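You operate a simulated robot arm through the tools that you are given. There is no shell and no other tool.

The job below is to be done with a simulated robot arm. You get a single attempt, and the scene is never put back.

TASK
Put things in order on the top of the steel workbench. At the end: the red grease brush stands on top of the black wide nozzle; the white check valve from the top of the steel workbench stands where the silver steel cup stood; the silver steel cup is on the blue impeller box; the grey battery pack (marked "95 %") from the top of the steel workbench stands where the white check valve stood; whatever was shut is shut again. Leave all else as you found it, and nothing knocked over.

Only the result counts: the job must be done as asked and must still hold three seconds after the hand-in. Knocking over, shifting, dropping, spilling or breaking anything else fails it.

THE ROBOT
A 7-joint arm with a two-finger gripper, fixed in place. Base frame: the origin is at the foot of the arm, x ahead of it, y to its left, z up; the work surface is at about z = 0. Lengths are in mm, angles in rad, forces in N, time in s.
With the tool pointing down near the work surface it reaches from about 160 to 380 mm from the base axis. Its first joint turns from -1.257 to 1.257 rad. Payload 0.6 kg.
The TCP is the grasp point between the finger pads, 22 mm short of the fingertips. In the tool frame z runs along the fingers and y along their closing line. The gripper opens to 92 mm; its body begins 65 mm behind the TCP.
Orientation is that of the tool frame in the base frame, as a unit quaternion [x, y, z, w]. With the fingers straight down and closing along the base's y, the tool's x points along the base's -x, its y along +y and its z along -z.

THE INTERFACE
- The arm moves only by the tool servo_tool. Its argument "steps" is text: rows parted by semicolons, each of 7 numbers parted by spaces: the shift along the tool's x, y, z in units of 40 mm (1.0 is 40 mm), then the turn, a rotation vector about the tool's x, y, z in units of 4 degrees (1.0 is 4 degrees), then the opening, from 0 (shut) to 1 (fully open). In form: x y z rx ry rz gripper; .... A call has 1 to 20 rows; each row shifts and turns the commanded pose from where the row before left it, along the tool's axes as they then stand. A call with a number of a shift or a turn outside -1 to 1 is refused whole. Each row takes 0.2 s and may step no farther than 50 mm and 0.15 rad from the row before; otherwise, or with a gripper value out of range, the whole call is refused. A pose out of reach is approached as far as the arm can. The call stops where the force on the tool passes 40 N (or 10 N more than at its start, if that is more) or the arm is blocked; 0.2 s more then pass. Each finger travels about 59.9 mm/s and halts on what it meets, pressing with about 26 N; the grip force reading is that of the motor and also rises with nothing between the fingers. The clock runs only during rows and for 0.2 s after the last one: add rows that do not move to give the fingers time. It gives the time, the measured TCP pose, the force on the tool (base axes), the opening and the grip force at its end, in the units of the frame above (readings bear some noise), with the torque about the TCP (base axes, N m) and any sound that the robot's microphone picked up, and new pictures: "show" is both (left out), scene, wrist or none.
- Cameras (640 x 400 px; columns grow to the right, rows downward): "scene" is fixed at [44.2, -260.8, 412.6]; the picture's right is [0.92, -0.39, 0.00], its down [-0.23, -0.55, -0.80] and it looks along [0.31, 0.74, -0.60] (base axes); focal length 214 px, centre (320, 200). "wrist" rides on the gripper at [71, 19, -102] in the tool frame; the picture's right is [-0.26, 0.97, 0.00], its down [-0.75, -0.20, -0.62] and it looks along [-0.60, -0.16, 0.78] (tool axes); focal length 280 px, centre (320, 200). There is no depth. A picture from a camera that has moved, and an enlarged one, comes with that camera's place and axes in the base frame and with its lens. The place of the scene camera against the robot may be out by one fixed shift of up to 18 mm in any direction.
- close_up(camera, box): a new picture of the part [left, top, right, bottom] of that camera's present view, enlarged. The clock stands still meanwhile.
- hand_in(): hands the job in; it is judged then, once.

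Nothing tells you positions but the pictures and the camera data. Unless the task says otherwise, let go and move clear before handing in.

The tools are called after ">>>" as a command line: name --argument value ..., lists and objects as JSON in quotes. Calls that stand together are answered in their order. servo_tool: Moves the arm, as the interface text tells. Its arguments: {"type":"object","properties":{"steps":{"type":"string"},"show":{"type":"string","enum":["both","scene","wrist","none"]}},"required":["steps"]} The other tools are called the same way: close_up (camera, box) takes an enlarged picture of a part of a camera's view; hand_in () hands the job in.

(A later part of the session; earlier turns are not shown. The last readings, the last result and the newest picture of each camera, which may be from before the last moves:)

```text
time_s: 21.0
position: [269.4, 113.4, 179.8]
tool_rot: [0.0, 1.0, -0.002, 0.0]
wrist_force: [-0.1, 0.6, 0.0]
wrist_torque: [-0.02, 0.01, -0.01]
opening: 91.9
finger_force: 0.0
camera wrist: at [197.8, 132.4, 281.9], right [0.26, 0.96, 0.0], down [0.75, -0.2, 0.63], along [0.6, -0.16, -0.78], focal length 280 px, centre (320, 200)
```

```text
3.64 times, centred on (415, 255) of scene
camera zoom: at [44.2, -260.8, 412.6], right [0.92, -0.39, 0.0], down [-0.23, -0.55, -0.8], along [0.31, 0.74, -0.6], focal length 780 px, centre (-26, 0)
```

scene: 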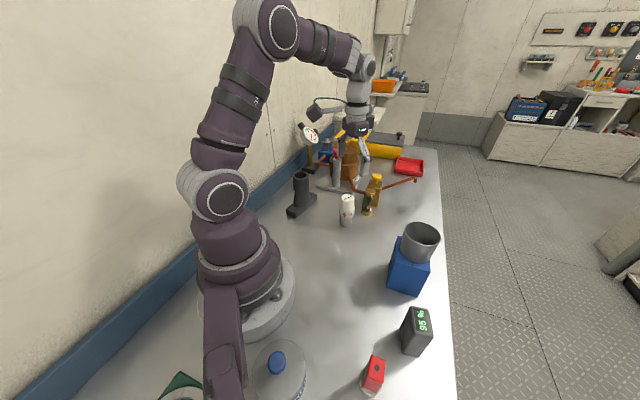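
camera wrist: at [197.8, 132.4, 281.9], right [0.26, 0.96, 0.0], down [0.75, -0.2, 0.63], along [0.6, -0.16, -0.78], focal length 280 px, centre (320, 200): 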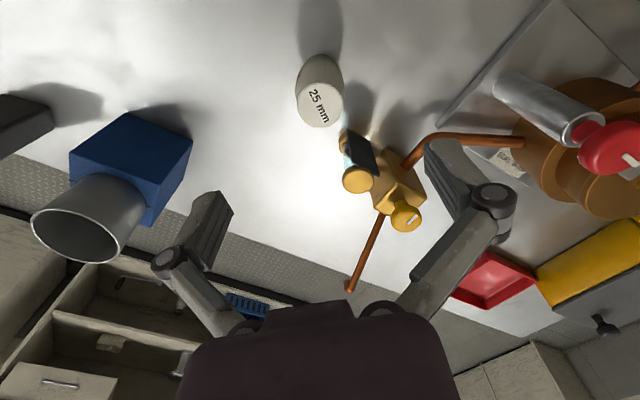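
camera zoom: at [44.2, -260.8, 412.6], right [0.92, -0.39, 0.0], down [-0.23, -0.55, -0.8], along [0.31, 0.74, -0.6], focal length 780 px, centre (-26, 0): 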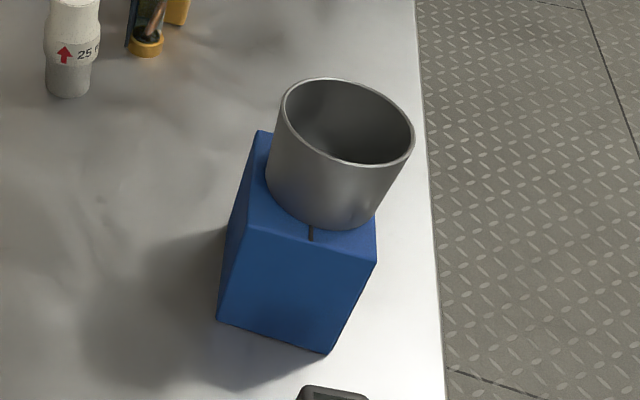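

The cup sits squarely on the box, and the valve is at (268,114), directly below the gripper. Descending around it to z≈36.

>>> servo_tool --steps "0.02 0 0.9 0 0 0 1; 0 0 0.9 0 0 0 1; 0 0 0.9 0 0 0 1; 0 0 0.9 0 0 0 1; 0 0 0 0 0 0 1"

```text
time_s: 22.2
position: [267.3, 114.4, 37.1]
tool_rot: [0.0, 1.0, 0.0, 0.002]
wrist_force: [0.0, -0.1, -0.5]
wrist_torque: [-0.03, 0.01, -0.01]
opening: 92.0
finger_force: 0.1
camera wrist: at [194.8, 134.0, 137.9], right [0.26, 0.97, 0.0], down [0.75, -0.2, 0.63], along [0.6, -0.16, -0.78], focal length 280 px, centre (320, 200)
```

scene: 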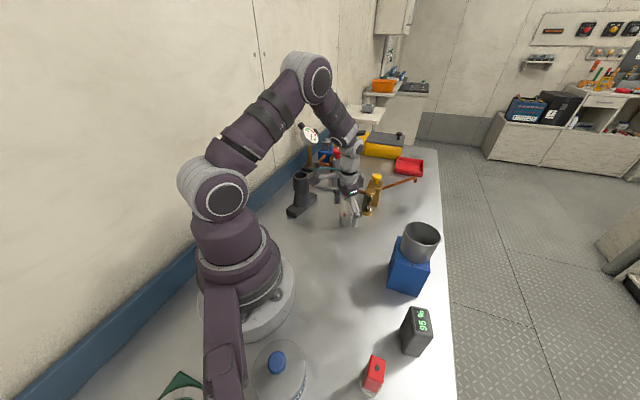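
wrist: 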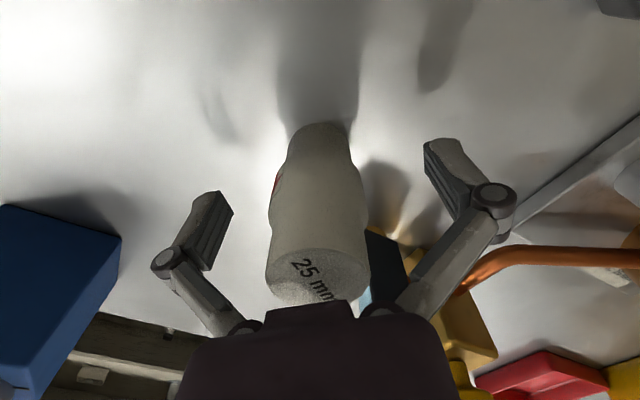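

Valve is centred between the fingers. Closing.

>>> servo_tool --steps "0 0 0 0 0 0 0; 0 0 0 0 0 0 0; 0 0 0 0 0 0 0; 0 0 0 0 0 0 0; 0 0 0 0 0 0 0" --show "wrist"

```text
time_s: 23.4
position: [266.9, 114.7, 37.3]
tool_rot: [0.001, 1.0, -0.001, 0.001]
wrist_force: [-0.4, 1.1, 8.1]
wrist_torque: [-0.01, 0.01, -0.04]
opening: 37.3
finger_force: 25.8
camera wrist: at [194.9, 134.0, 138.4], right [0.26, 0.97, 0.0], down [0.75, -0.2, 0.63], along [0.6, -0.16, -0.78], focal length 280 px, centre (320, 200)
```

wrist: 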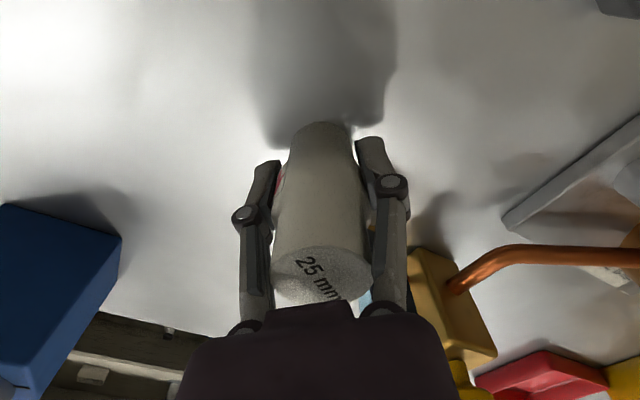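

Valve gripped at 37 mm. Lifting, moving toward the right first and then extending out toward the cup's old place at modest height.

>>> servo_tool --steps "0 0 -0.5 0 0 0 0; 0 0 -1 0 0 0 0; 0 0 -0.5 0 0 0 0; -0.1 -0.887 0 0 0 0 0; -0.2 -0.887 0 0 0 0 0; -0.3 -0.887 0 0 0 0 0; -0.8 0 0.3 0 0 0 0; -0.7 0 0.3 0 0 0 0; 0 0 0 0 0 0 0; 0 0 0 0 0 0 0"

```text
time_s: 25.6
position: [352.3, 9.1, 93.7]
tool_rot: [0.0, 1.0, -0.001, 0.001]
wrist_force: [0.3, -0.2, -0.1]
wrist_torque: [-0.02, -0.01, -0.02]
opening: 36.5
finger_force: 26.3
camera wrist: at [281.5, 29.8, 194.7], right [0.26, 0.97, 0.0], down [0.75, -0.2, 0.63], along [0.6, -0.16, -0.78], focal length 280 px, centre (320, 200)
```

scene: 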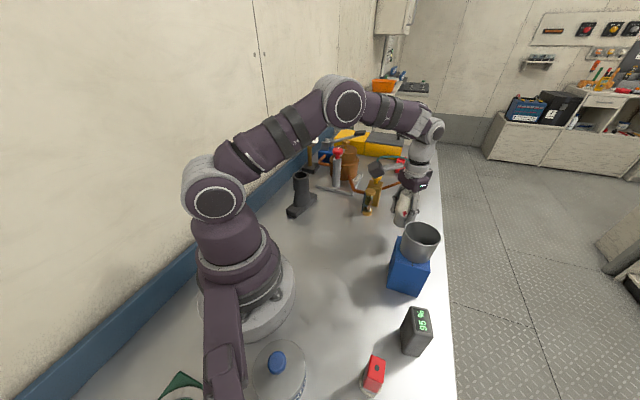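
wrist: 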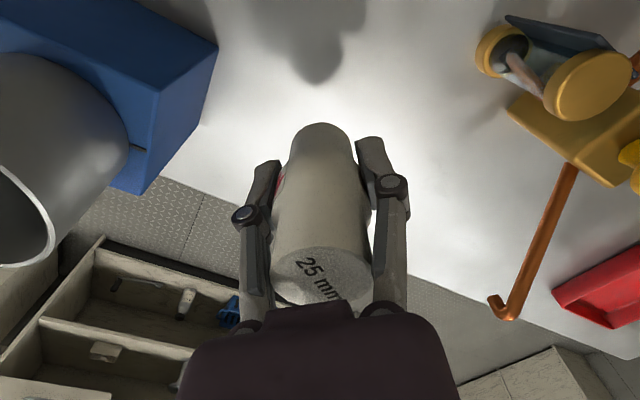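

Extending the last 19 mm and lowering toward the table.

>>> servo_tool --steps "-0.485 -0.05 0.5 0 0 0 0; 0 0 0.8 0 0 0 0; 0 0 0 0 0 0 0; 0 0 0 0 0 0 0" --show "wrist"

```text
time_s: 26.6
position: [371.4, 8.1, 41.0]
tool_rot: [0.0, 1.0, -0.001, 0.0]
wrist_force: [-0.6, -0.1, -1.4]
wrist_torque: [0.02, -0.03, 0.01]
opening: 36.8
finger_force: 26.2
camera wrist: at [298.8, 26.6, 142.0], right [0.26, 0.97, 0.0], down [0.75, -0.2, 0.63], along [0.6, -0.16, -0.78], focal length 280 px, centre (320, 200)
```

wrist: 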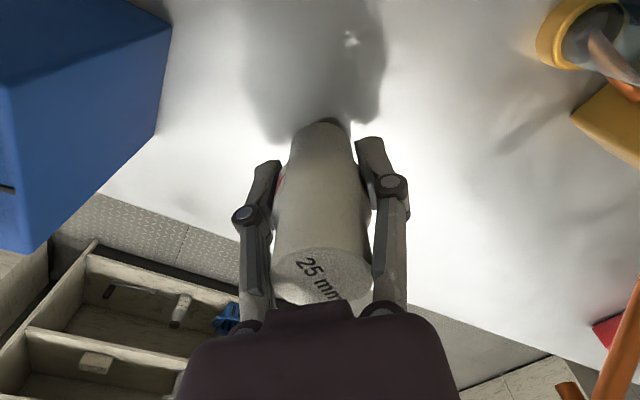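

About 4 mm to go. Lowering in small steps while reading the force.

>>> servo_tool --steps "0 0 0.07 0 0 0 0; 0 0 0 0 0 0 0" --show "none"

```text
time_s: 27.2
position: [371.4, 7.1, 37.4]
tool_rot: [0.0, 1.0, 0.0, 0.001]
wrist_force: [0.5, 0.2, 0.0]
wrist_torque: [-0.01, 0.01, -0.02]
opening: 36.9
finger_force: 26.4
```

>>> servo_tool --steps "0 0 0.025 0 0 0 0; 0 0 0 0 0 0 0" --show "none"

```text
time_s: 27.8
position: [371.0, 7.0, 38.1]
tool_rot: [0.0, 1.0, -0.001, 0.001]
wrist_force: [-0.4, -0.3, -0.8]
wrist_torque: [-0.02, -0.02, 0.01]
opening: 36.9
finger_force: 25.5
```

No contact yet; continuing downward.

>>> servo_tool --steps "0 0 0.03 0 0 0 0; 0 0 0 0 0 0 0" --show "wrist"

>>> close_up --camera "wrist" --box '[240, 60, 400, 180]'

```text
time_s: 28.4
position: [372.1, 6.9, 36.2]
tool_rot: [0.0, 1.0, -0.001, 0.002]
wrist_force: [0.7, -1.6, 19.7]
wrist_torque: [0.03, -0.02, -0.06]
opening: 36.9
finger_force: 25.4
camera wrist: at [300.0, 26.0, 137.4], right [0.26, 0.97, 0.0], down [0.75, -0.2, 0.63], along [0.61, -0.16, -0.78], focal length 280 px, centre (320, 200)
```

wrist: 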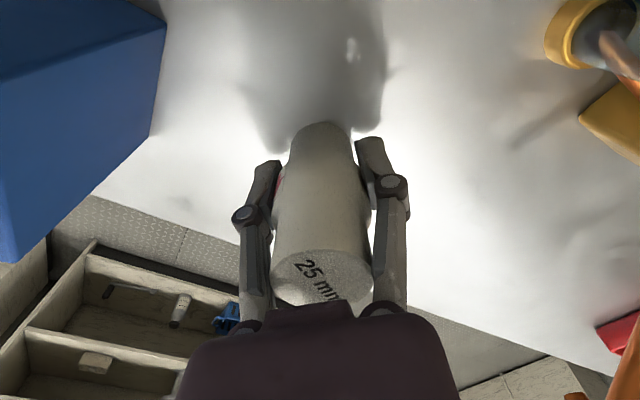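

```text
3.33 times, centred on (320, 120) of wrist
camera zoom: at [300.0, 26.0, 137.4], right [0.26, 0.97, 0.0], down [0.75, -0.2, 0.63], along [0.61, -0.16, -0.78], focal length 935 px, centre (320, 467)
```

zoom: 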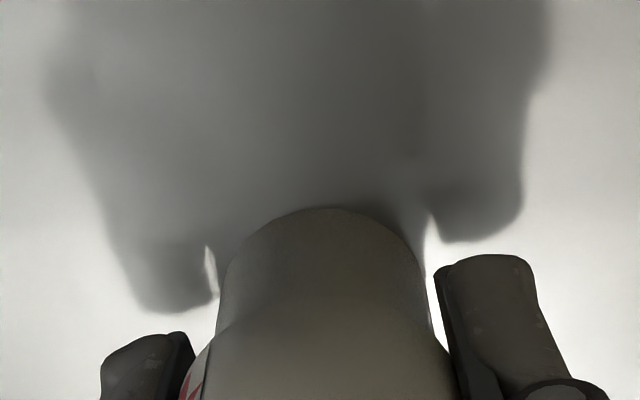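

Contact (about 20 N). Easing off 0.8 mm, then releasing and rising.

>>> servo_tool --steps "0 0 -0.02 0 0 0 0; 0 0 0 0 0 0 0; 0 0 0 0 0 0 0.6; 0 0 0 0 0 0 1; 0 0 0 0 0 0 1; 0 0 0 0 0 0 1" --show "both"

```text
time_s: 29.8
position: [371.3, 7.3, 36.1]
tool_rot: [0.0, 1.0, -0.001, 0.0]
wrist_force: [-0.4, -0.3, -0.9]
wrist_torque: [-0.01, 0.02, 0.02]
opening: 92.0
finger_force: 0.2
camera wrist: at [300.2, 26.1, 138.0], right [0.26, 0.97, 0.0], down [0.75, -0.2, 0.63], along [0.6, -0.16, -0.78], focal length 280 px, centre (320, 200)
```

scene: 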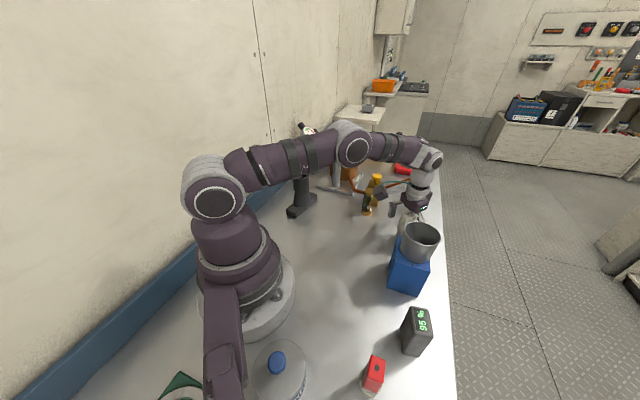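
wrist: 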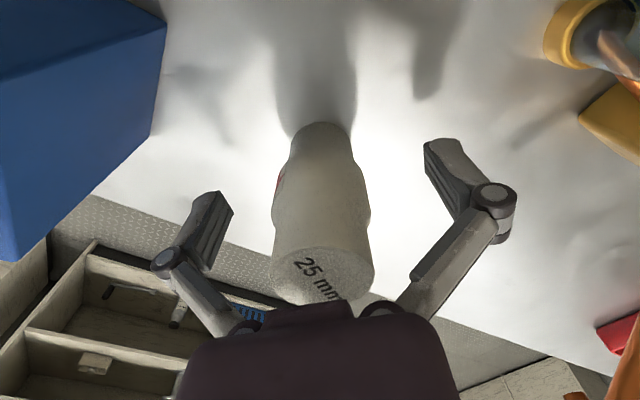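

The valve stands where the cup was. Rising straight up, retracting, then looking back to confirm.

>>> servo_tool --steps "0 0 -0.5 0 0 0 1; 0 0 -0.8 0 0 0 1; 0 0 -0.75 0 0 0 1; 0.8 0 -0.3 0 0 0 1; 0.8 0 -0.6 0 0 0 1; 0.3 0 -0.9 0 0 0 1; 0 0 0 0 0 0 1; 0 0 0 0 0 0 1"

>>> close_up --camera "scene" --box '[330, 160, 460, 300]'

```text
time_s: 31.6
position: [297.4, 5.2, 190.7]
tool_rot: [-0.001, 1.0, -0.001, 0.001]
wrist_force: [-1.0, 0.4, 0.2]
wrist_torque: [-0.02, 0.02, 0.0]
opening: 92.1
finger_force: 0.1
camera wrist: at [224.8, 25.4, 291.7], right [0.26, 0.97, 0.0], down [0.75, -0.2, 0.63], along [0.6, -0.16, -0.78], focal length 280 px, centre (320, 200)
```

scene: 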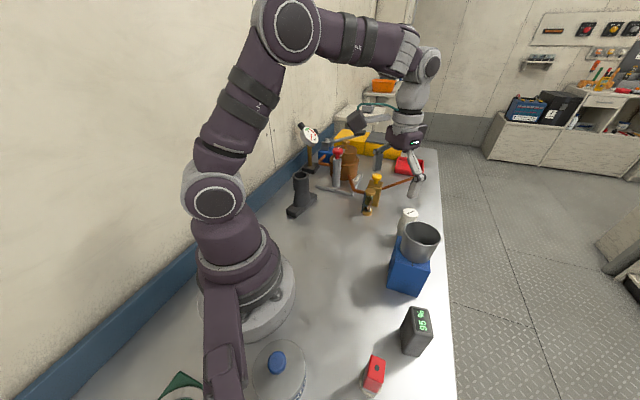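
wrist: 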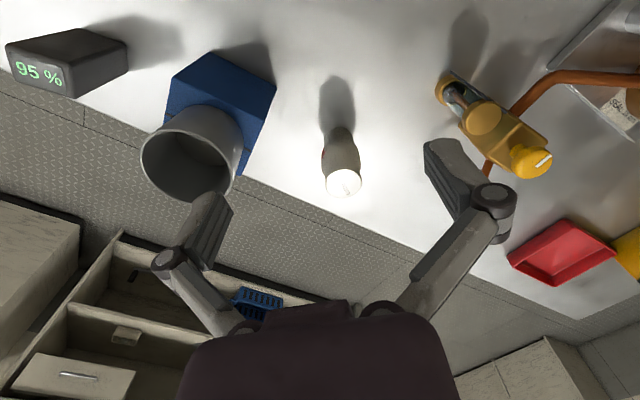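

```text
2.86 times, centred on (395, 230) of scene
camera zoom: at [44.2, -260.8, 412.6], right [0.92, -0.39, 0.0], down [-0.23, -0.55, -0.8], along [0.31, 0.74, -0.6], focal length 613 px, centre (106, 114)
```

zoom: 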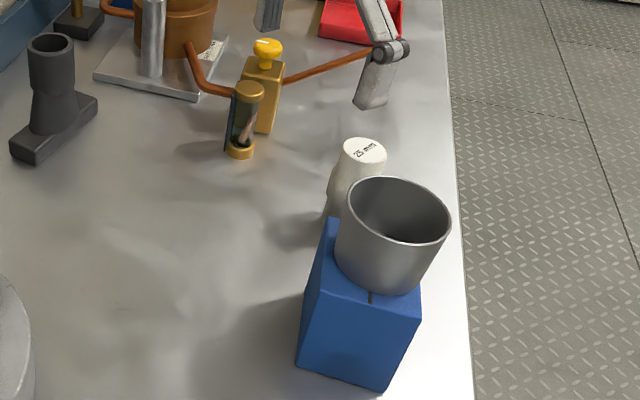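

Valve, cup and box all look right. Now moving over the battery near (223,-182) and turning the gripper about 33° to match its long axis.

>>> servo_tool --steps "0.306 -0.783 0 0 0 0 1; 0.306 -0.783 0 0 0 0 1; 0.306 -0.783 0 0 0 0 1; 0.306 -0.783 0 0 0 0 1; 0.306 -0.783 0 0 0 0 1; 0.306 -0.783 0 0 0 0 1; 0 0 0 0 0 0.917 1; 0 0 0 0 0 0.917 1; 0 0 0 0 0 0.917 1; 0 0 0 0 0 0.917 1; 0 0 0 0 0 0.917 1; 0 0 0 0 0 0.917 1; 0 0 0 0 0 0.917 1; 0 0 0 0 0 0.917 1; 0 0 0 0 0 0.917 1; 0 0 0 0 0 0 1; 0 0 0 0 0 0 1"

>>> close_up --camera "wrist" --box '[220, 40, 460, 220]'

```text
time_s: 35.2
position: [222.4, -181.5, 189.0]
tool_rot: [0.284, 0.959, 0.0, 0.001]
wrist_force: [0.4, -0.3, -0.3]
wrist_torque: [0.02, 0.02, 0.03]
opening: 92.0
finger_force: 0.1
camera wrist: at [173.1, -126.4, 290.7], right [0.75, 0.67, 0.0], down [0.52, -0.58, 0.63], along [0.42, -0.47, -0.78], focal length 280 px, centre (320, 200)
```

scene: 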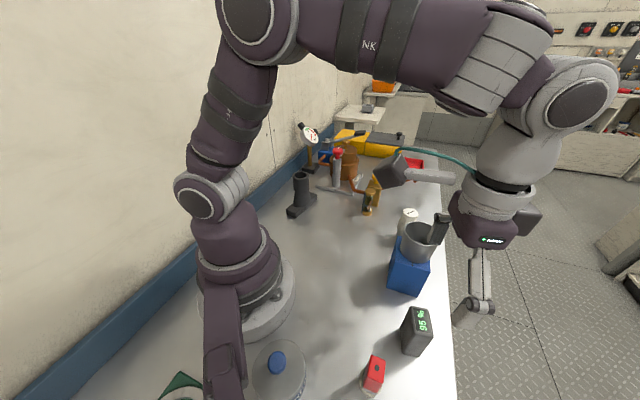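
wrist: 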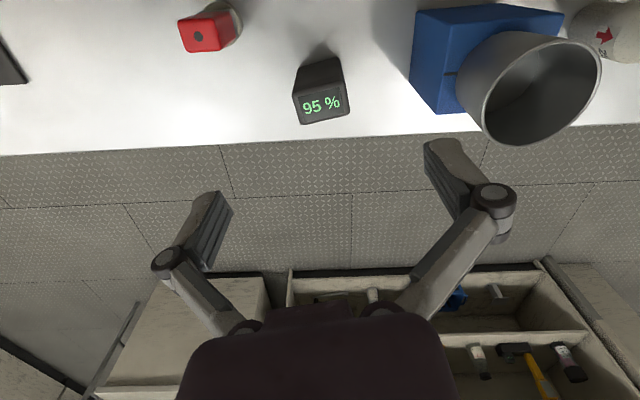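

```text
2.22 times, centred on (340, 130) of wrist
camera zoom: at [173.1, -126.4, 290.7], right [0.75, 0.67, 0.0], down [0.52, -0.58, 0.63], along [0.42, -0.47, -0.78], focal length 623 px, centre (276, 356)
```

zoom: 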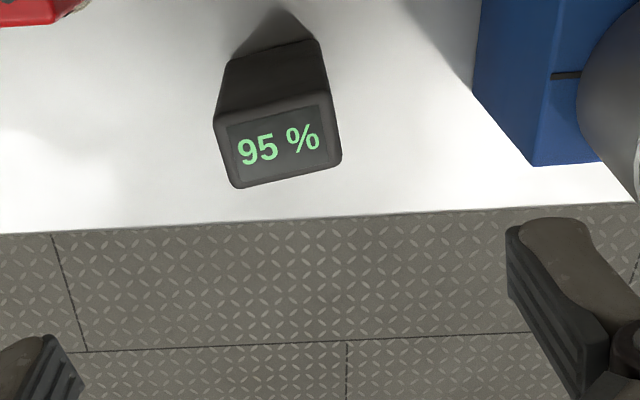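

Battery top is centred at (226,-184), height about 76, long axis at about 55°. Shifting 4.6 mm and descending around it.

>>> servo_tool --steps "-0.115 0 0.7 0 0 0 1; 0 0 1 0 0 0 1; 0 0 0 0 0 0 1; 0 0 0 0 0 0 1"

```text
time_s: 36.2
position: [226.7, -183.8, 119.7]
tool_rot: [0.284, 0.959, 0.0, 0.002]
wrist_force: [0.6, 0.7, -1.5]
wrist_torque: [-0.02, -0.03, -0.01]
opening: 92.0
finger_force: 0.0
camera wrist: at [176.6, -128.6, 220.3], right [0.75, 0.67, 0.0], down [0.52, -0.58, 0.63], along [0.42, -0.47, -0.78], focal length 280 px, centre (320, 200)
```

scene: 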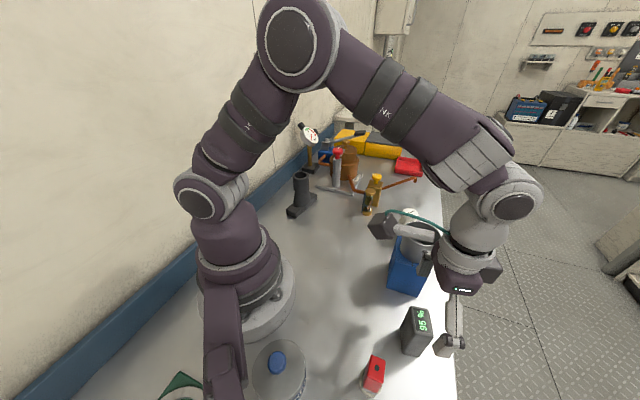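
wrist: 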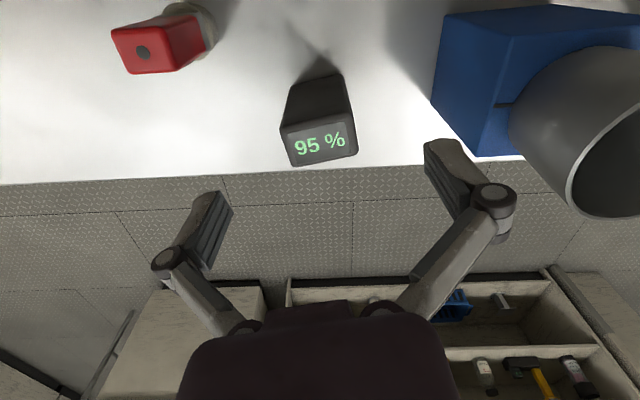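

Aligned over the battery. To keep clear of the box I'll narrow the opening to about 74 mm and descend.

>>> servo_tool --steps "0 0 0 0 0 0 0.8; 0 0 0.7 0 0 0 0.8; 0 0 0.7 0 0 0 0.8; 0 0 0.58 0 0 0 0.8; 0 0 0 0 0 0 0.8"

```text
time_s: 37.4
position: [226.6, -181.3, 40.6]
tool_rot: [0.283, 0.959, 0.0, 0.001]
wrist_force: [-0.5, 0.3, 0.0]
wrist_torque: [0.0, -0.01, -0.01]
opening: 73.7
finger_force: 0.2
camera wrist: at [177.5, -126.6, 141.9], right [0.75, 0.67, 0.0], down [0.52, -0.58, 0.63], along [0.42, -0.47, -0.78], focal length 280 px, centre (320, 200)
```

scene: 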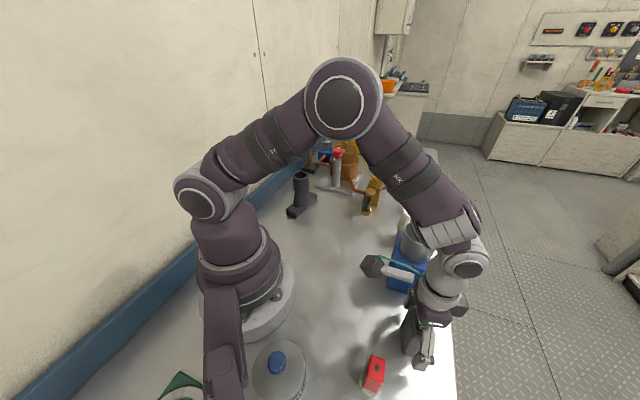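
wrist: 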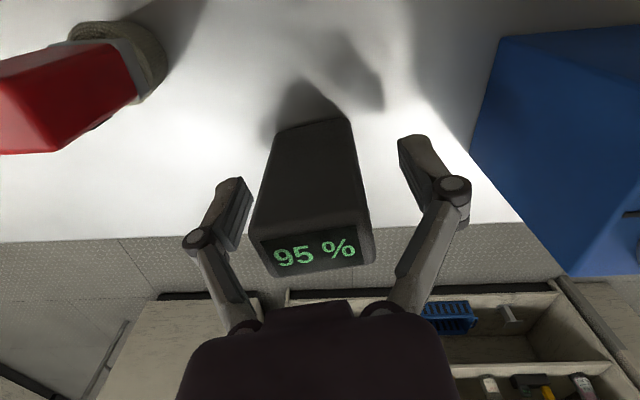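

The battery sits about 2–3 mm toward the left finger; I'll shift slightly and close.

>>> servo_tool --steps "0 -0.06 0 0 0 0 0.8; 0 0 0 0 0 0 0; 0 0 0 0 0 0 0; 0 0 0 0 0 0 0; 0 0 0 0 0 0 0" --show "wrist"

```text
time_s: 38.6
position: [224.9, -185.0, 42.3]
tool_rot: [0.284, 0.959, 0.0, 0.001]
wrist_force: [0.8, 0.9, 5.6]
wrist_torque: [0.05, -0.02, -0.02]
opening: 41.4
finger_force: 25.1
camera wrist: at [175.9, -129.6, 143.4], right [0.75, 0.67, 0.0], down [0.52, -0.58, 0.63], along [0.42, -0.47, -0.78], focal length 280 px, centre (320, 200)
```

wrist: 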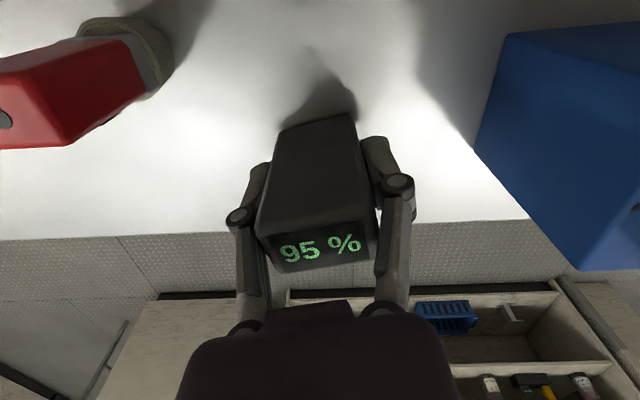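

Battery is firmly held (41 mm, aligned). Lifting well clear, then turning the gripper back square.

>>> servo_tool --steps "0 0 -0.5 0 0 0 0; 0 0 -1 0 0 0 0; 0 0 -1 0 0 0 0; 0 0 -1 0 0 0 0; 0 0 0 0 0 -0.917 0; 0 0 0 0 0 -0.917 0; 0 0 0 0 0 -0.917 0; 0 0 0 0 0 -0.917 0; 0 0 0 0 0 -0.917 0; 0 0 0 0 0 -0.917 0; 0 0 0 0 0 -0.917 0; 0 0 0 0 0 -0.917 0; 0 0 0 0 0 -0.917 0; 0 0 0 0 0 0 0"

```text
time_s: 41.6
position: [225.9, -185.7, 182.3]
tool_rot: [0.0, 1.0, -0.001, 0.001]
wrist_force: [0.4, 0.4, -1.3]
wrist_torque: [0.01, 0.0, 0.03]
opening: 41.7
finger_force: 26.3
camera wrist: at [154.1, -166.8, 284.1], right [0.26, 0.97, 0.0], down [0.75, -0.2, 0.63], along [0.6, -0.16, -0.78], focal length 280 px, centre (320, 200)
```

scene: 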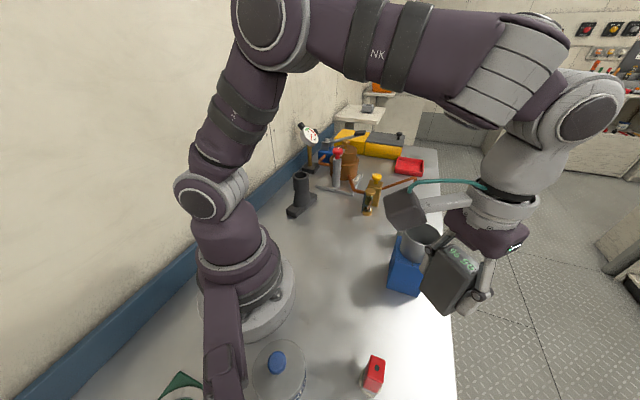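
wrist: 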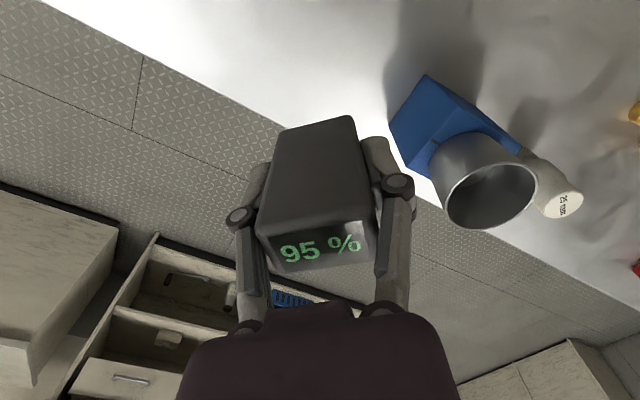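

Carrying the battery around the inside, at height, to the valve's former place.

>>> servo_tool --steps "0.5 0.6 0 0 0 0 0; 0 0.9 0 0 0 0 0; 0 0.9 0 0 0 0 0; 0 0.9 0 0 0 0 0; 0 0.9 0 0 0 0 0; 0 0.9 0 0 0 0 0; -0.517 0.783 0 0 0 0 0; -0.517 0.783 0 0 0 0 0; -0.517 0.783 0 0 0 0 0; 0 0 0 0 0 0 0; 0 0 0 0 0 0 0"

```text
time_s: 44.0
position: [266.7, 111.3, 180.8]
tool_rot: [0.0, 1.0, -0.001, 0.0]
wrist_force: [-0.8, 0.5, -1.3]
wrist_torque: [-0.02, 0.02, 0.02]
opening: 41.1
finger_force: 25.7
camera wrist: at [195.1, 130.1, 281.3], right [0.26, 0.96, 0.0], down [0.75, -0.2, 0.63], along [0.6, -0.16, -0.78], focal length 280 px, centre (320, 200)
```

scene: 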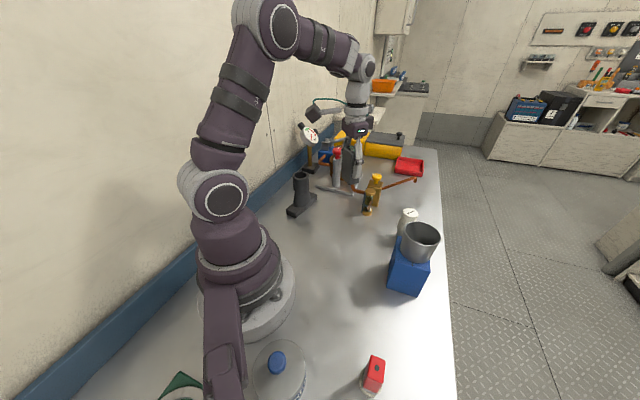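
wrist: 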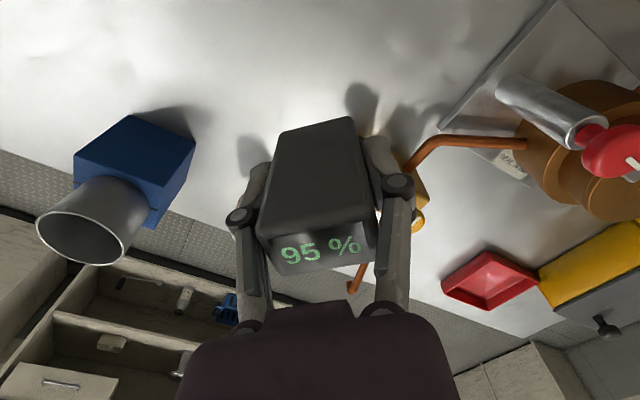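

Nudging to (268,114) and descending toward the table.

>>> servo_tool --steps "-0.03 0.07 0.8 0 0 0 0; 0 0 0.9 0 0 0 0; 0 0 0.9 0 0 0 0; 0 0 0.7 0 0 0 0; 0 0 0 0 0 0 0; 0 0 0 0 0 0 0"

```text
time_s: 45.4
position: [269.3, 115.0, 49.4]
tool_rot: [0.001, 1.0, -0.001, 0.001]
wrist_force: [-0.3, 0.5, -0.5]
wrist_torque: [0.0, 0.01, 0.01]
opening: 41.4
finger_force: 26.2
camera wrist: at [196.5, 135.4, 151.2], right [0.26, 0.97, 0.0], down [0.75, -0.2, 0.63], along [0.6, -0.16, -0.78], focal length 280 px, centre (320, 200)
```

scene: 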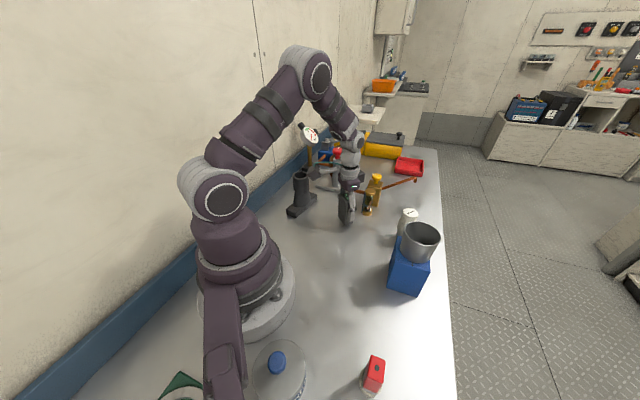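
wrist: 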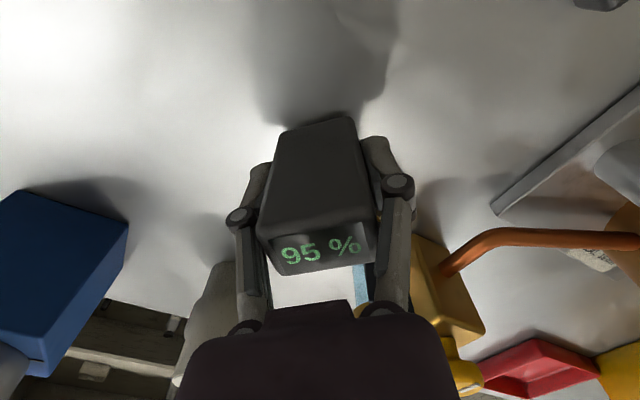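

About 8 mm remain. Lowering carefully.

>>> servo_tool --steps "-0.01 0 0.14 0 0 0 0; 0 0 0 0 0 0 0" --show "none"

```text
time_s: 46.0
position: [268.0, 117.9, 44.4]
tool_rot: [0.0, 1.0, -0.001, 0.001]
wrist_force: [0.3, 0.7, -1.7]
wrist_torque: [-0.04, -0.01, 0.01]
opening: 41.5
finger_force: 26.3
```

>>> servo_tool --steps "0 0 0.03 0 0 0 0; 0 0 0 0 0 0 0" --show "none"

```text
time_s: 46.6
position: [267.4, 115.8, 43.2]
tool_rot: [0.0, 1.0, 0.0, 0.002]
wrist_force: [0.3, -0.8, -1.6]
wrist_torque: [-0.02, 0.01, -0.01]
opening: 41.5
finger_force: 26.3
```

>>> servo_tool --steps "0 0 0.03 0 0 0 0; 0 0 0 0 0 0 0" --show "none"

```text
time_s: 47.2
position: [268.8, 115.3, 40.0]
tool_rot: [0.0, 1.0, 0.0, 0.001]
wrist_force: [-5.4, -1.6, 17.5]
wrist_torque: [-0.04, 0.11, -0.02]
opening: 41.6
finger_force: 25.7
```

Contact. Easing off slightly, then releasing.

>>> servo_tool --steps "0 0 -0.018 0 0 0 0; 0 0 0 0 0 0 0; 0 0 0 0 0 0 0.55; 0 0 0 0 0 0 0.8; 0 0 0 0 0 0 0.8; 0 0 0 0 0 0 0.8"

```text
time_s: 48.6
position: [267.8, 115.6, 41.5]
tool_rot: [0.0, 1.0, -0.001, 0.002]
wrist_force: [-0.1, -0.5, -0.5]
wrist_torque: [0.03, 0.03, 0.02]
opening: 73.6
finger_force: 0.0
camera wrist: at [196.6, 135.1, 143.9], right [0.26, 0.97, 0.0], down [0.75, -0.2, 0.63], along [0.6, -0.16, -0.78], focal length 280 px, centre (320, 200)
```

scene: 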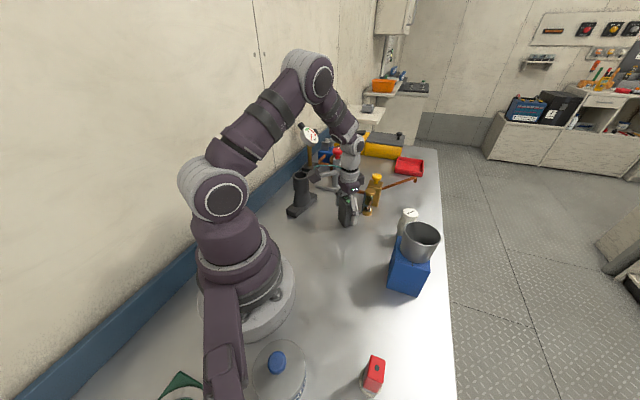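
wrist: 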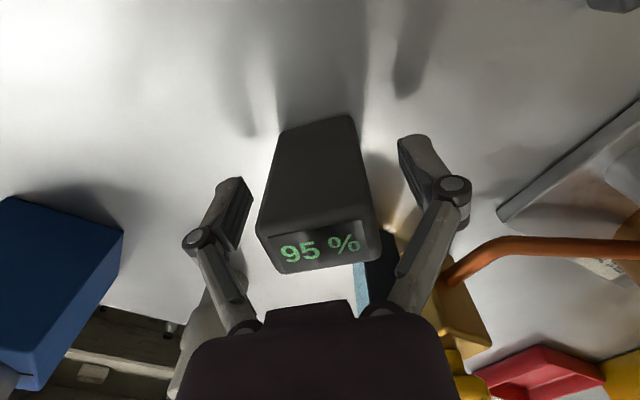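

The battery stands in place. Rising and moving across to the brush at (132,-202).

>>> servo_tool --steps "0 0 -0.5 0 0 0 0.8; 0 0 -1 0 0 0 0.8; 0 0 -1 0 0 0 0.8; 0 0 -1 0 0 0 0.8; 0.9 0 0 0 0 0 1; 0.312 -0.99 0 0 0 0 1; 0.312 -0.99 0 0 0 0 1; 0.312 -0.99 0 0 0 0 1; 0.312 -0.99 0 0 0 0 1; 0.312 -0.99 0 0 0 0 1; 0.312 -0.99 0 0 0 0 1; 0.312 -0.99 0 0 0 0 1; 0.312 -0.99 0 0 0 0 1; 0 0 0 0 0 0 1; 0 0 0 0 0 0 1"

>>> close_up --camera "scene" --box '[290, 140, 450, 240]'

>>> close_up --camera "wrist" --box '[220, 40, 460, 220]'

```text
time_s: 51.8
position: [133.4, -200.1, 181.9]
tool_rot: [0.0, 1.0, 0.0, 0.001]
wrist_force: [-0.6, -0.4, 0.5]
wrist_torque: [0.02, 0.03, -0.01]
opening: 91.9
finger_force: 0.0
camera wrist: at [61.7, -180.7, 284.1], right [0.26, 0.97, 0.0], down [0.75, -0.2, 0.63], along [0.6, -0.16, -0.78], focal length 280 px, centre (320, 200)
```

scene: 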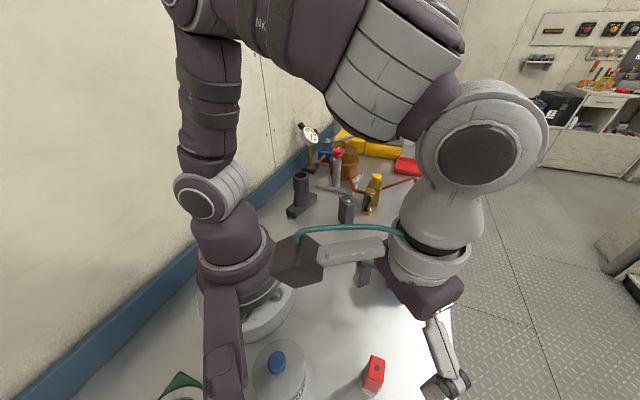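
wrist: 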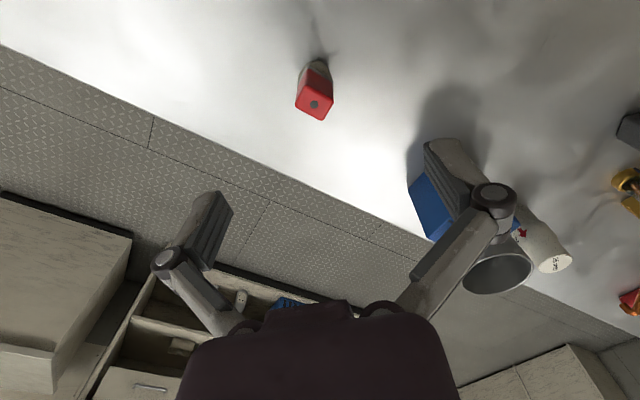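

```text
4.00 times, centred on (370, 190) of scene
camera zoom: at [44.2, -260.8, 412.6], right [0.92, -0.39, 0.0], down [-0.23, -0.55, -0.8], along [0.31, 0.74, -0.6], focal length 858 px, centre (120, 240)
```

zoom: 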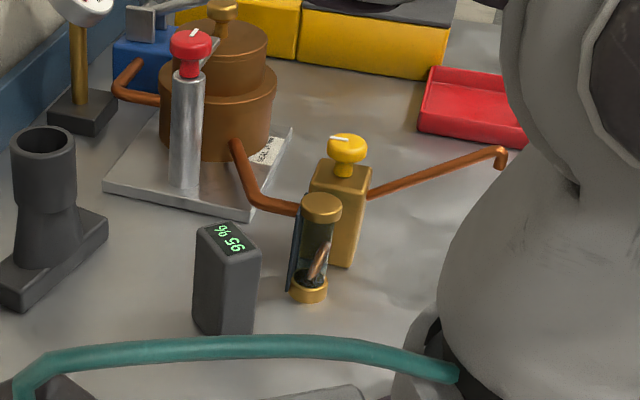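

```text
2.22 times, centred on (340, 130) of wrist
camera zoom: at [61.7, -180.7, 284.1], right [0.26, 0.97, 0.0], down [0.75, -0.2, 0.63], along [0.6, -0.16, -0.78], focal length 623 px, centre (276, 356)
```

zoom: 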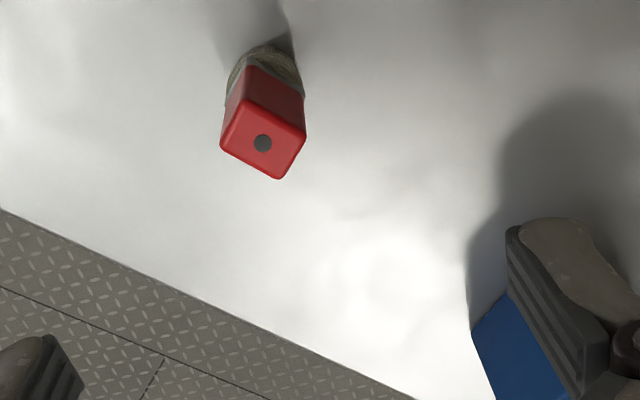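

Battery placement looks good. The brush is at (131.5,-204), 76 mm tall with a bristle foot; I'll turn the gripper 45° to match its handle and descend for a closer look.

>>> servo_tool --steps "0 0 0.1 0 0 0.9375 1; 0 0 0.1 0 0 0.9375 1; 0 0 0.1 0 0 0.9375 1; 0 0 0.1 0 0 0.9375 1; 0 0 0.1 0 0 0.9375 1; 0 0 0.1 0 0 0.9375 1; 0 0 0.1 0 0 0.9375 1; 0 0 0.1 0 0 0.9375 1; 0 0 0.1 0 0 0.9375 1; 0 0 0.1 0 0 0.9375 1; 0 0 0.1 0 0 0.9375 1; 0 0 0.1 0 0 0.9375 1; 0 0 0 0 0 0 1; 0 0 0 0 0 0 1"

>>> close_up --camera "wrist" --box '[240, 60, 400, 180]'

>>> close_up --camera "scene" --box '[340, 340, 420, 400]'

```text
time_s: 54.8
position: [133.5, -201.0, 135.7]
tool_rot: [0.383, 0.924, 0.0, 0.0]
wrist_force: [0.4, -0.4, -0.3]
wrist_torque: [-0.02, -0.03, 0.0]
opening: 92.0
finger_force: 0.1
camera wrist: at [96.8, -137.3, 236.2], right [0.87, 0.5, 0.0], down [0.39, -0.68, 0.63], along [0.31, -0.54, -0.78], focal length 280 px, centre (320, 200)
```

scene: 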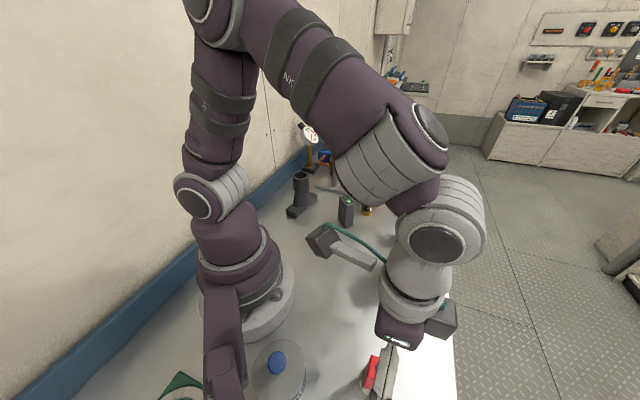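
wrist: 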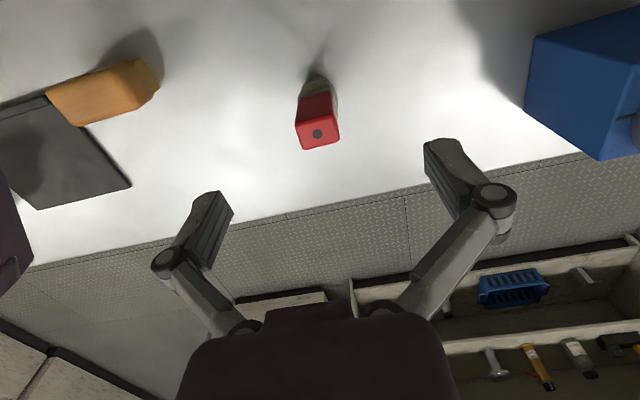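

```text
3.33 times, centred on (320, 120) of wrist
camera zoom: at [96.8, -137.3, 236.2], right [0.87, 0.5, 0.0], down [0.39, -0.68, 0.63], along [0.31, -0.54, -0.78], focal length 935 px, centre (320, 467)
```

zoom: 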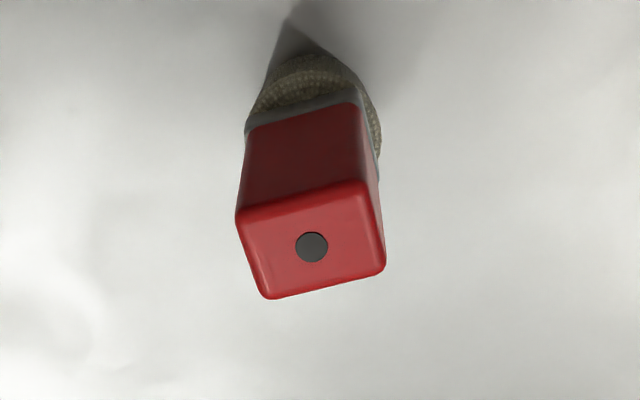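

```text
6.67 times, centred on (380, 370) of scene
camera zoom: at [44.2, -260.8, 412.6], right [0.92, -0.39, 0.0], down [-0.23, -0.55, -0.8], along [0.31, 0.74, -0.6], focal length 1430 px, centre (-80, -933)
```

zoom: 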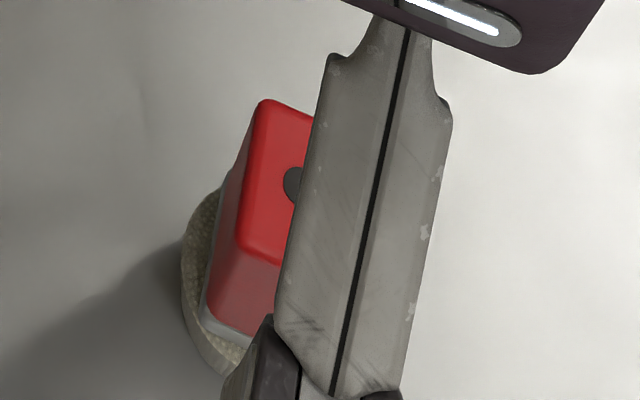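

I see the brush has a flared tan bristle foot below a grey ferrule; the orange item and mat to the left are well clear. Aligning by 3 mm and descending to grip the handle.

>>> servo_tool --steps "-0.037 -0.065 0.4 0 0 0 0.7; 0 0 0.8 0 0 0 0.7; 0 0 0.95 0 0 0 0.7; 0 0 0 0 0 0 0.7; 0 0 0 0 0 0 0.7"

>>> close_up --camera "wrist" --box '[220, 60, 440, 300]'

```text
time_s: 56.0
position: [131.7, -202.6, 50.9]
tool_rot: [0.383, 0.924, -0.001, 0.001]
wrist_force: [0.1, 0.4, -0.7]
wrist_torque: [-0.02, 0.01, 0.02]
opening: 64.3
finger_force: 0.0
camera wrist: at [93.8, -139.4, 151.7], right [0.87, 0.5, 0.0], down [0.39, -0.68, 0.63], along [0.31, -0.54, -0.78], focal length 280 px, centre (320, 200)
```

scene: 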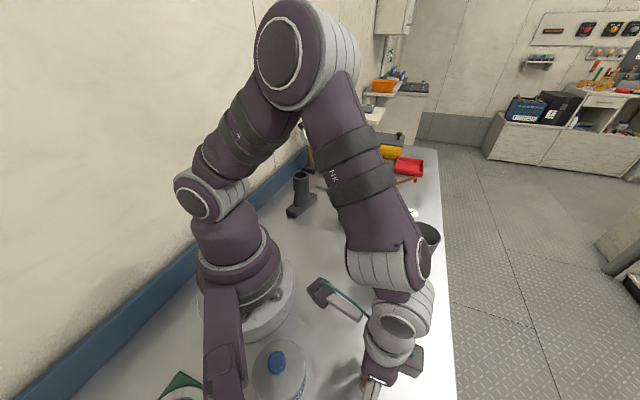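
wrist: 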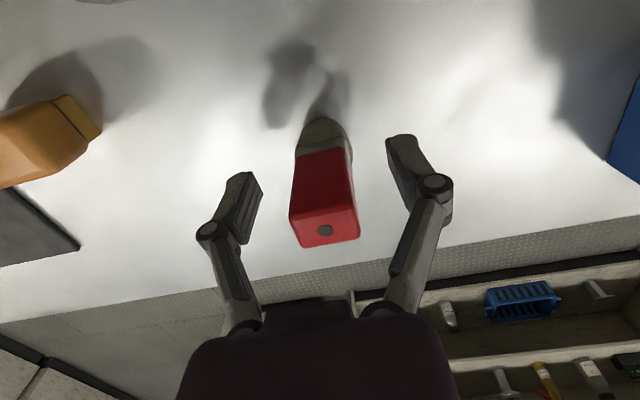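

```text
1.67 times, centred on (330, 180) of wrist
camera zoom: at [93.8, -139.4, 151.7], right [0.87, 0.5, 0.0], down [0.39, -0.68, 0.63], along [0.31, -0.54, -0.78], focal length 467 px, centre (303, 233)
```

zoom: 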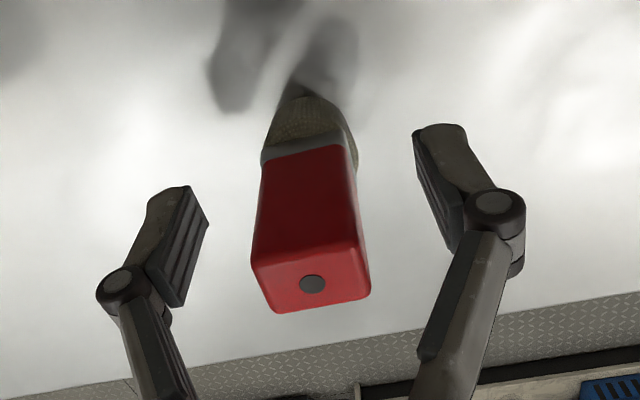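

The handle is centred between the pads. Closing and then lifting.

>>> servo_tool --steps "0 0 0 0 0 0 0; 0 0 0 0 0 0 0; 0 0 0 0 0 0 0; 0 0 0 0 0 0 0; 0 0 0 0 0 0 0" --show "wrist"

```text
time_s: 57.2
position: [130.6, -203.4, 50.2]
tool_rot: [0.383, 0.924, 0.0, 0.001]
wrist_force: [0.3, -0.1, 3.5]
wrist_torque: [-0.03, -0.01, -0.03]
opening: 24.8
finger_force: 26.3
camera wrist: at [93.9, -139.4, 151.8], right [0.87, 0.5, 0.0], down [0.39, -0.68, 0.63], along [0.31, -0.54, -0.78], focal length 280 px, centre (320, 200)
```

wrist: 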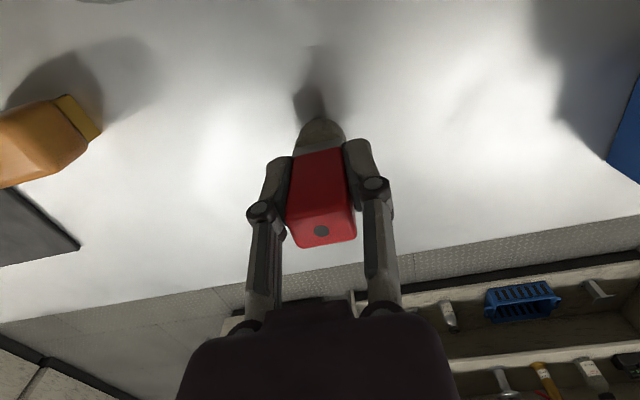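

Brush gripped (24.8 mm). Lifting and turning back square so I can inspect its foot in the scene camera.

>>> servo_tool --steps "0 0 -0.5 0 0 0 0; 0 0 -1 0 0 0 0; 0 0 -1 0 0 0 0; 0 0 -1 0 0 0 0; 0 0 -0.3 0 0 -0.9375 0; 0 0 0 0 0 -0.9375 0; 0 0 0 0 0 -0.9375 0; 0 0 0 0 0 -0.9375 0; 0 0 0 0 0 -0.9375 0; 0 0 0 0 0 -0.9375 0; 0 0 0 0 0 -0.9375 0; 0 0 0 0 0 -0.9375 0; 0 0 0 0 0 -0.9375 0; 0 0 0 0 0 -0.9375 0; 0 0 0 0 0 -0.9375 0; 0 0 0 0 0 -0.9375 0; 0 0 0 0 0 0 0"

>>> close_up --camera "scene" --box '[360, 280, 500, 400]'

```text
time_s: 60.8
position: [132.2, -204.6, 201.2]
tool_rot: [-0.001, 1.0, -0.001, 0.001]
wrist_force: [0.8, 0.5, 0.1]
wrist_torque: [-0.01, -0.01, -0.03]
opening: 25.0
finger_force: 25.7
camera wrist: at [60.7, -186.1, 302.3], right [0.26, 0.97, 0.0], down [0.75, -0.2, 0.63], along [0.6, -0.16, -0.78], focal length 280 px, centre (320, 200)
```

scene: 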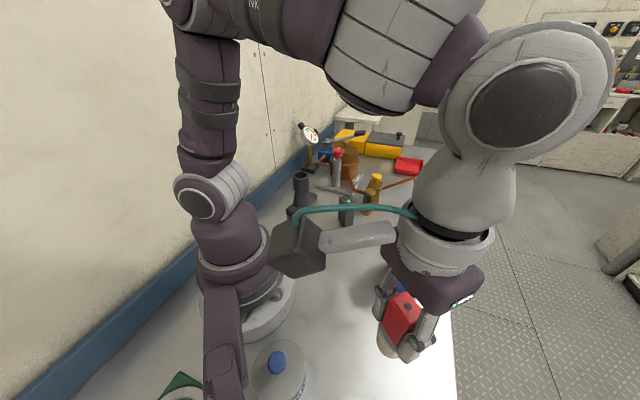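
wrist: 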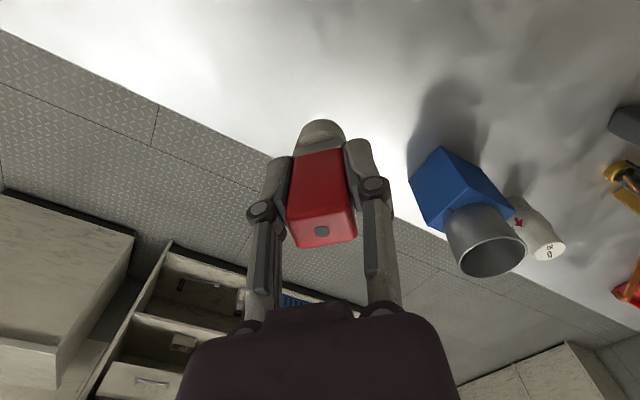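

```text
3.33 times, centred on (430, 340) of scene
camera zoom: at [44.2, -260.8, 412.6], right [0.92, -0.39, 0.0], down [-0.23, -0.55, -0.8], along [0.31, 0.74, -0.6], focal length 715 px, centre (-47, -267)
```

zoom: 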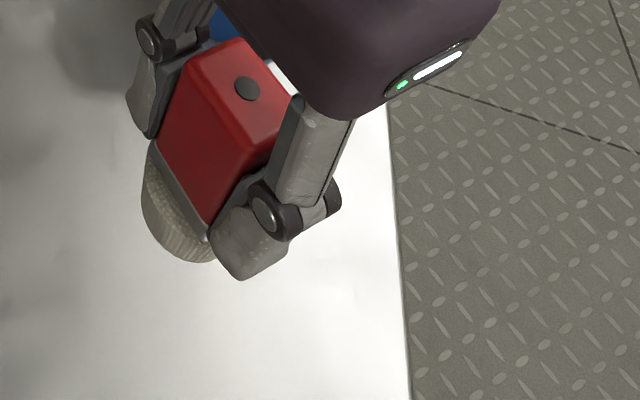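

Moving the brush to the clear middle for a side view of its foot.

>>> servo_tool --steps "-0.283 0.933 0 0 0 0 0; -0.283 0.933 0 0 0 0 0; -0.283 0.933 0 0 0 0 0; -0.283 0.933 0 0 0 0 0; -0.283 0.933 0 0 0 0 0; -0.283 0.933 0 0 0 0 0; 0 0 0 0 0 0 0"

>>> close_up --camera "scene" --box '[320, 140, 420, 260]'

```text
time_s: 62.4
position: [198.1, 21.8, 199.3]
tool_rot: [0.0, 1.0, -0.001, 0.001]
wrist_force: [-0.7, -0.1, 0.8]
wrist_torque: [0.01, -0.03, -0.01]
opening: 25.0
finger_force: 25.8
camera wrist: at [126.9, 40.3, 300.5], right [0.26, 0.97, 0.0], down [0.75, -0.2, 0.63], along [0.6, -0.16, -0.78], focal length 280 px, centre (320, 200)
```

scene: 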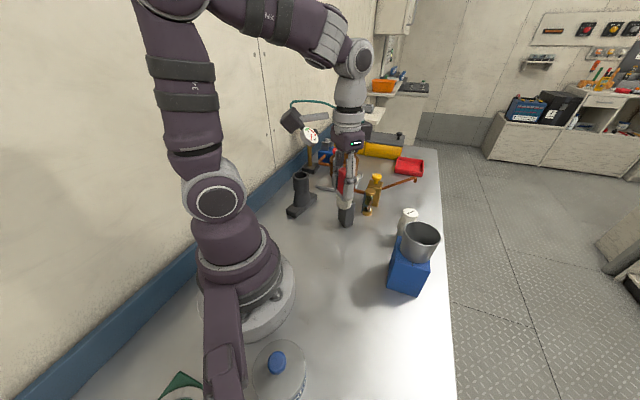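
wrist: 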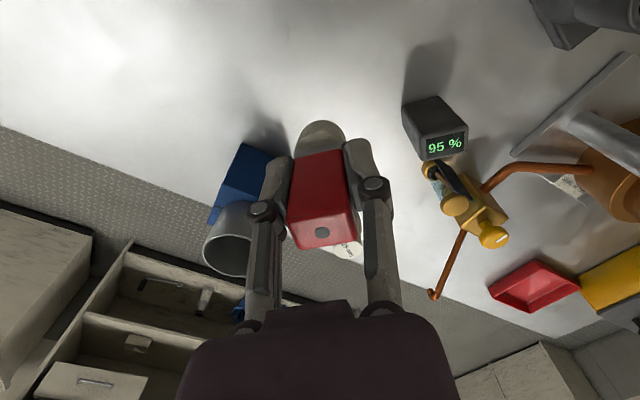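

```text
3.33 times, centred on (370, 200) of scene
camera zoom: at [44.2, -260.8, 412.6], right [0.92, -0.39, 0.0], down [-0.23, -0.55, -0.8], along [0.31, 0.74, -0.6], focal length 715 px, centre (153, 200)
```

zoom: 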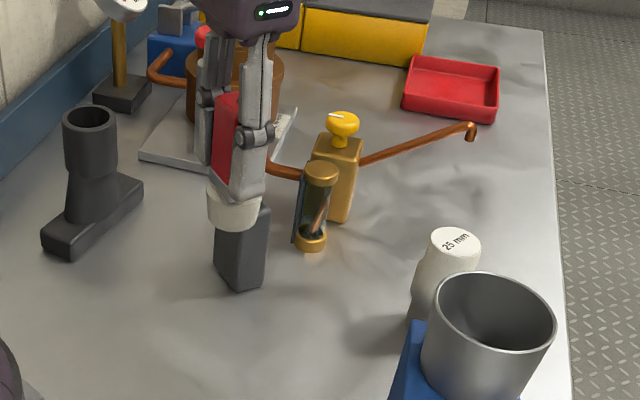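

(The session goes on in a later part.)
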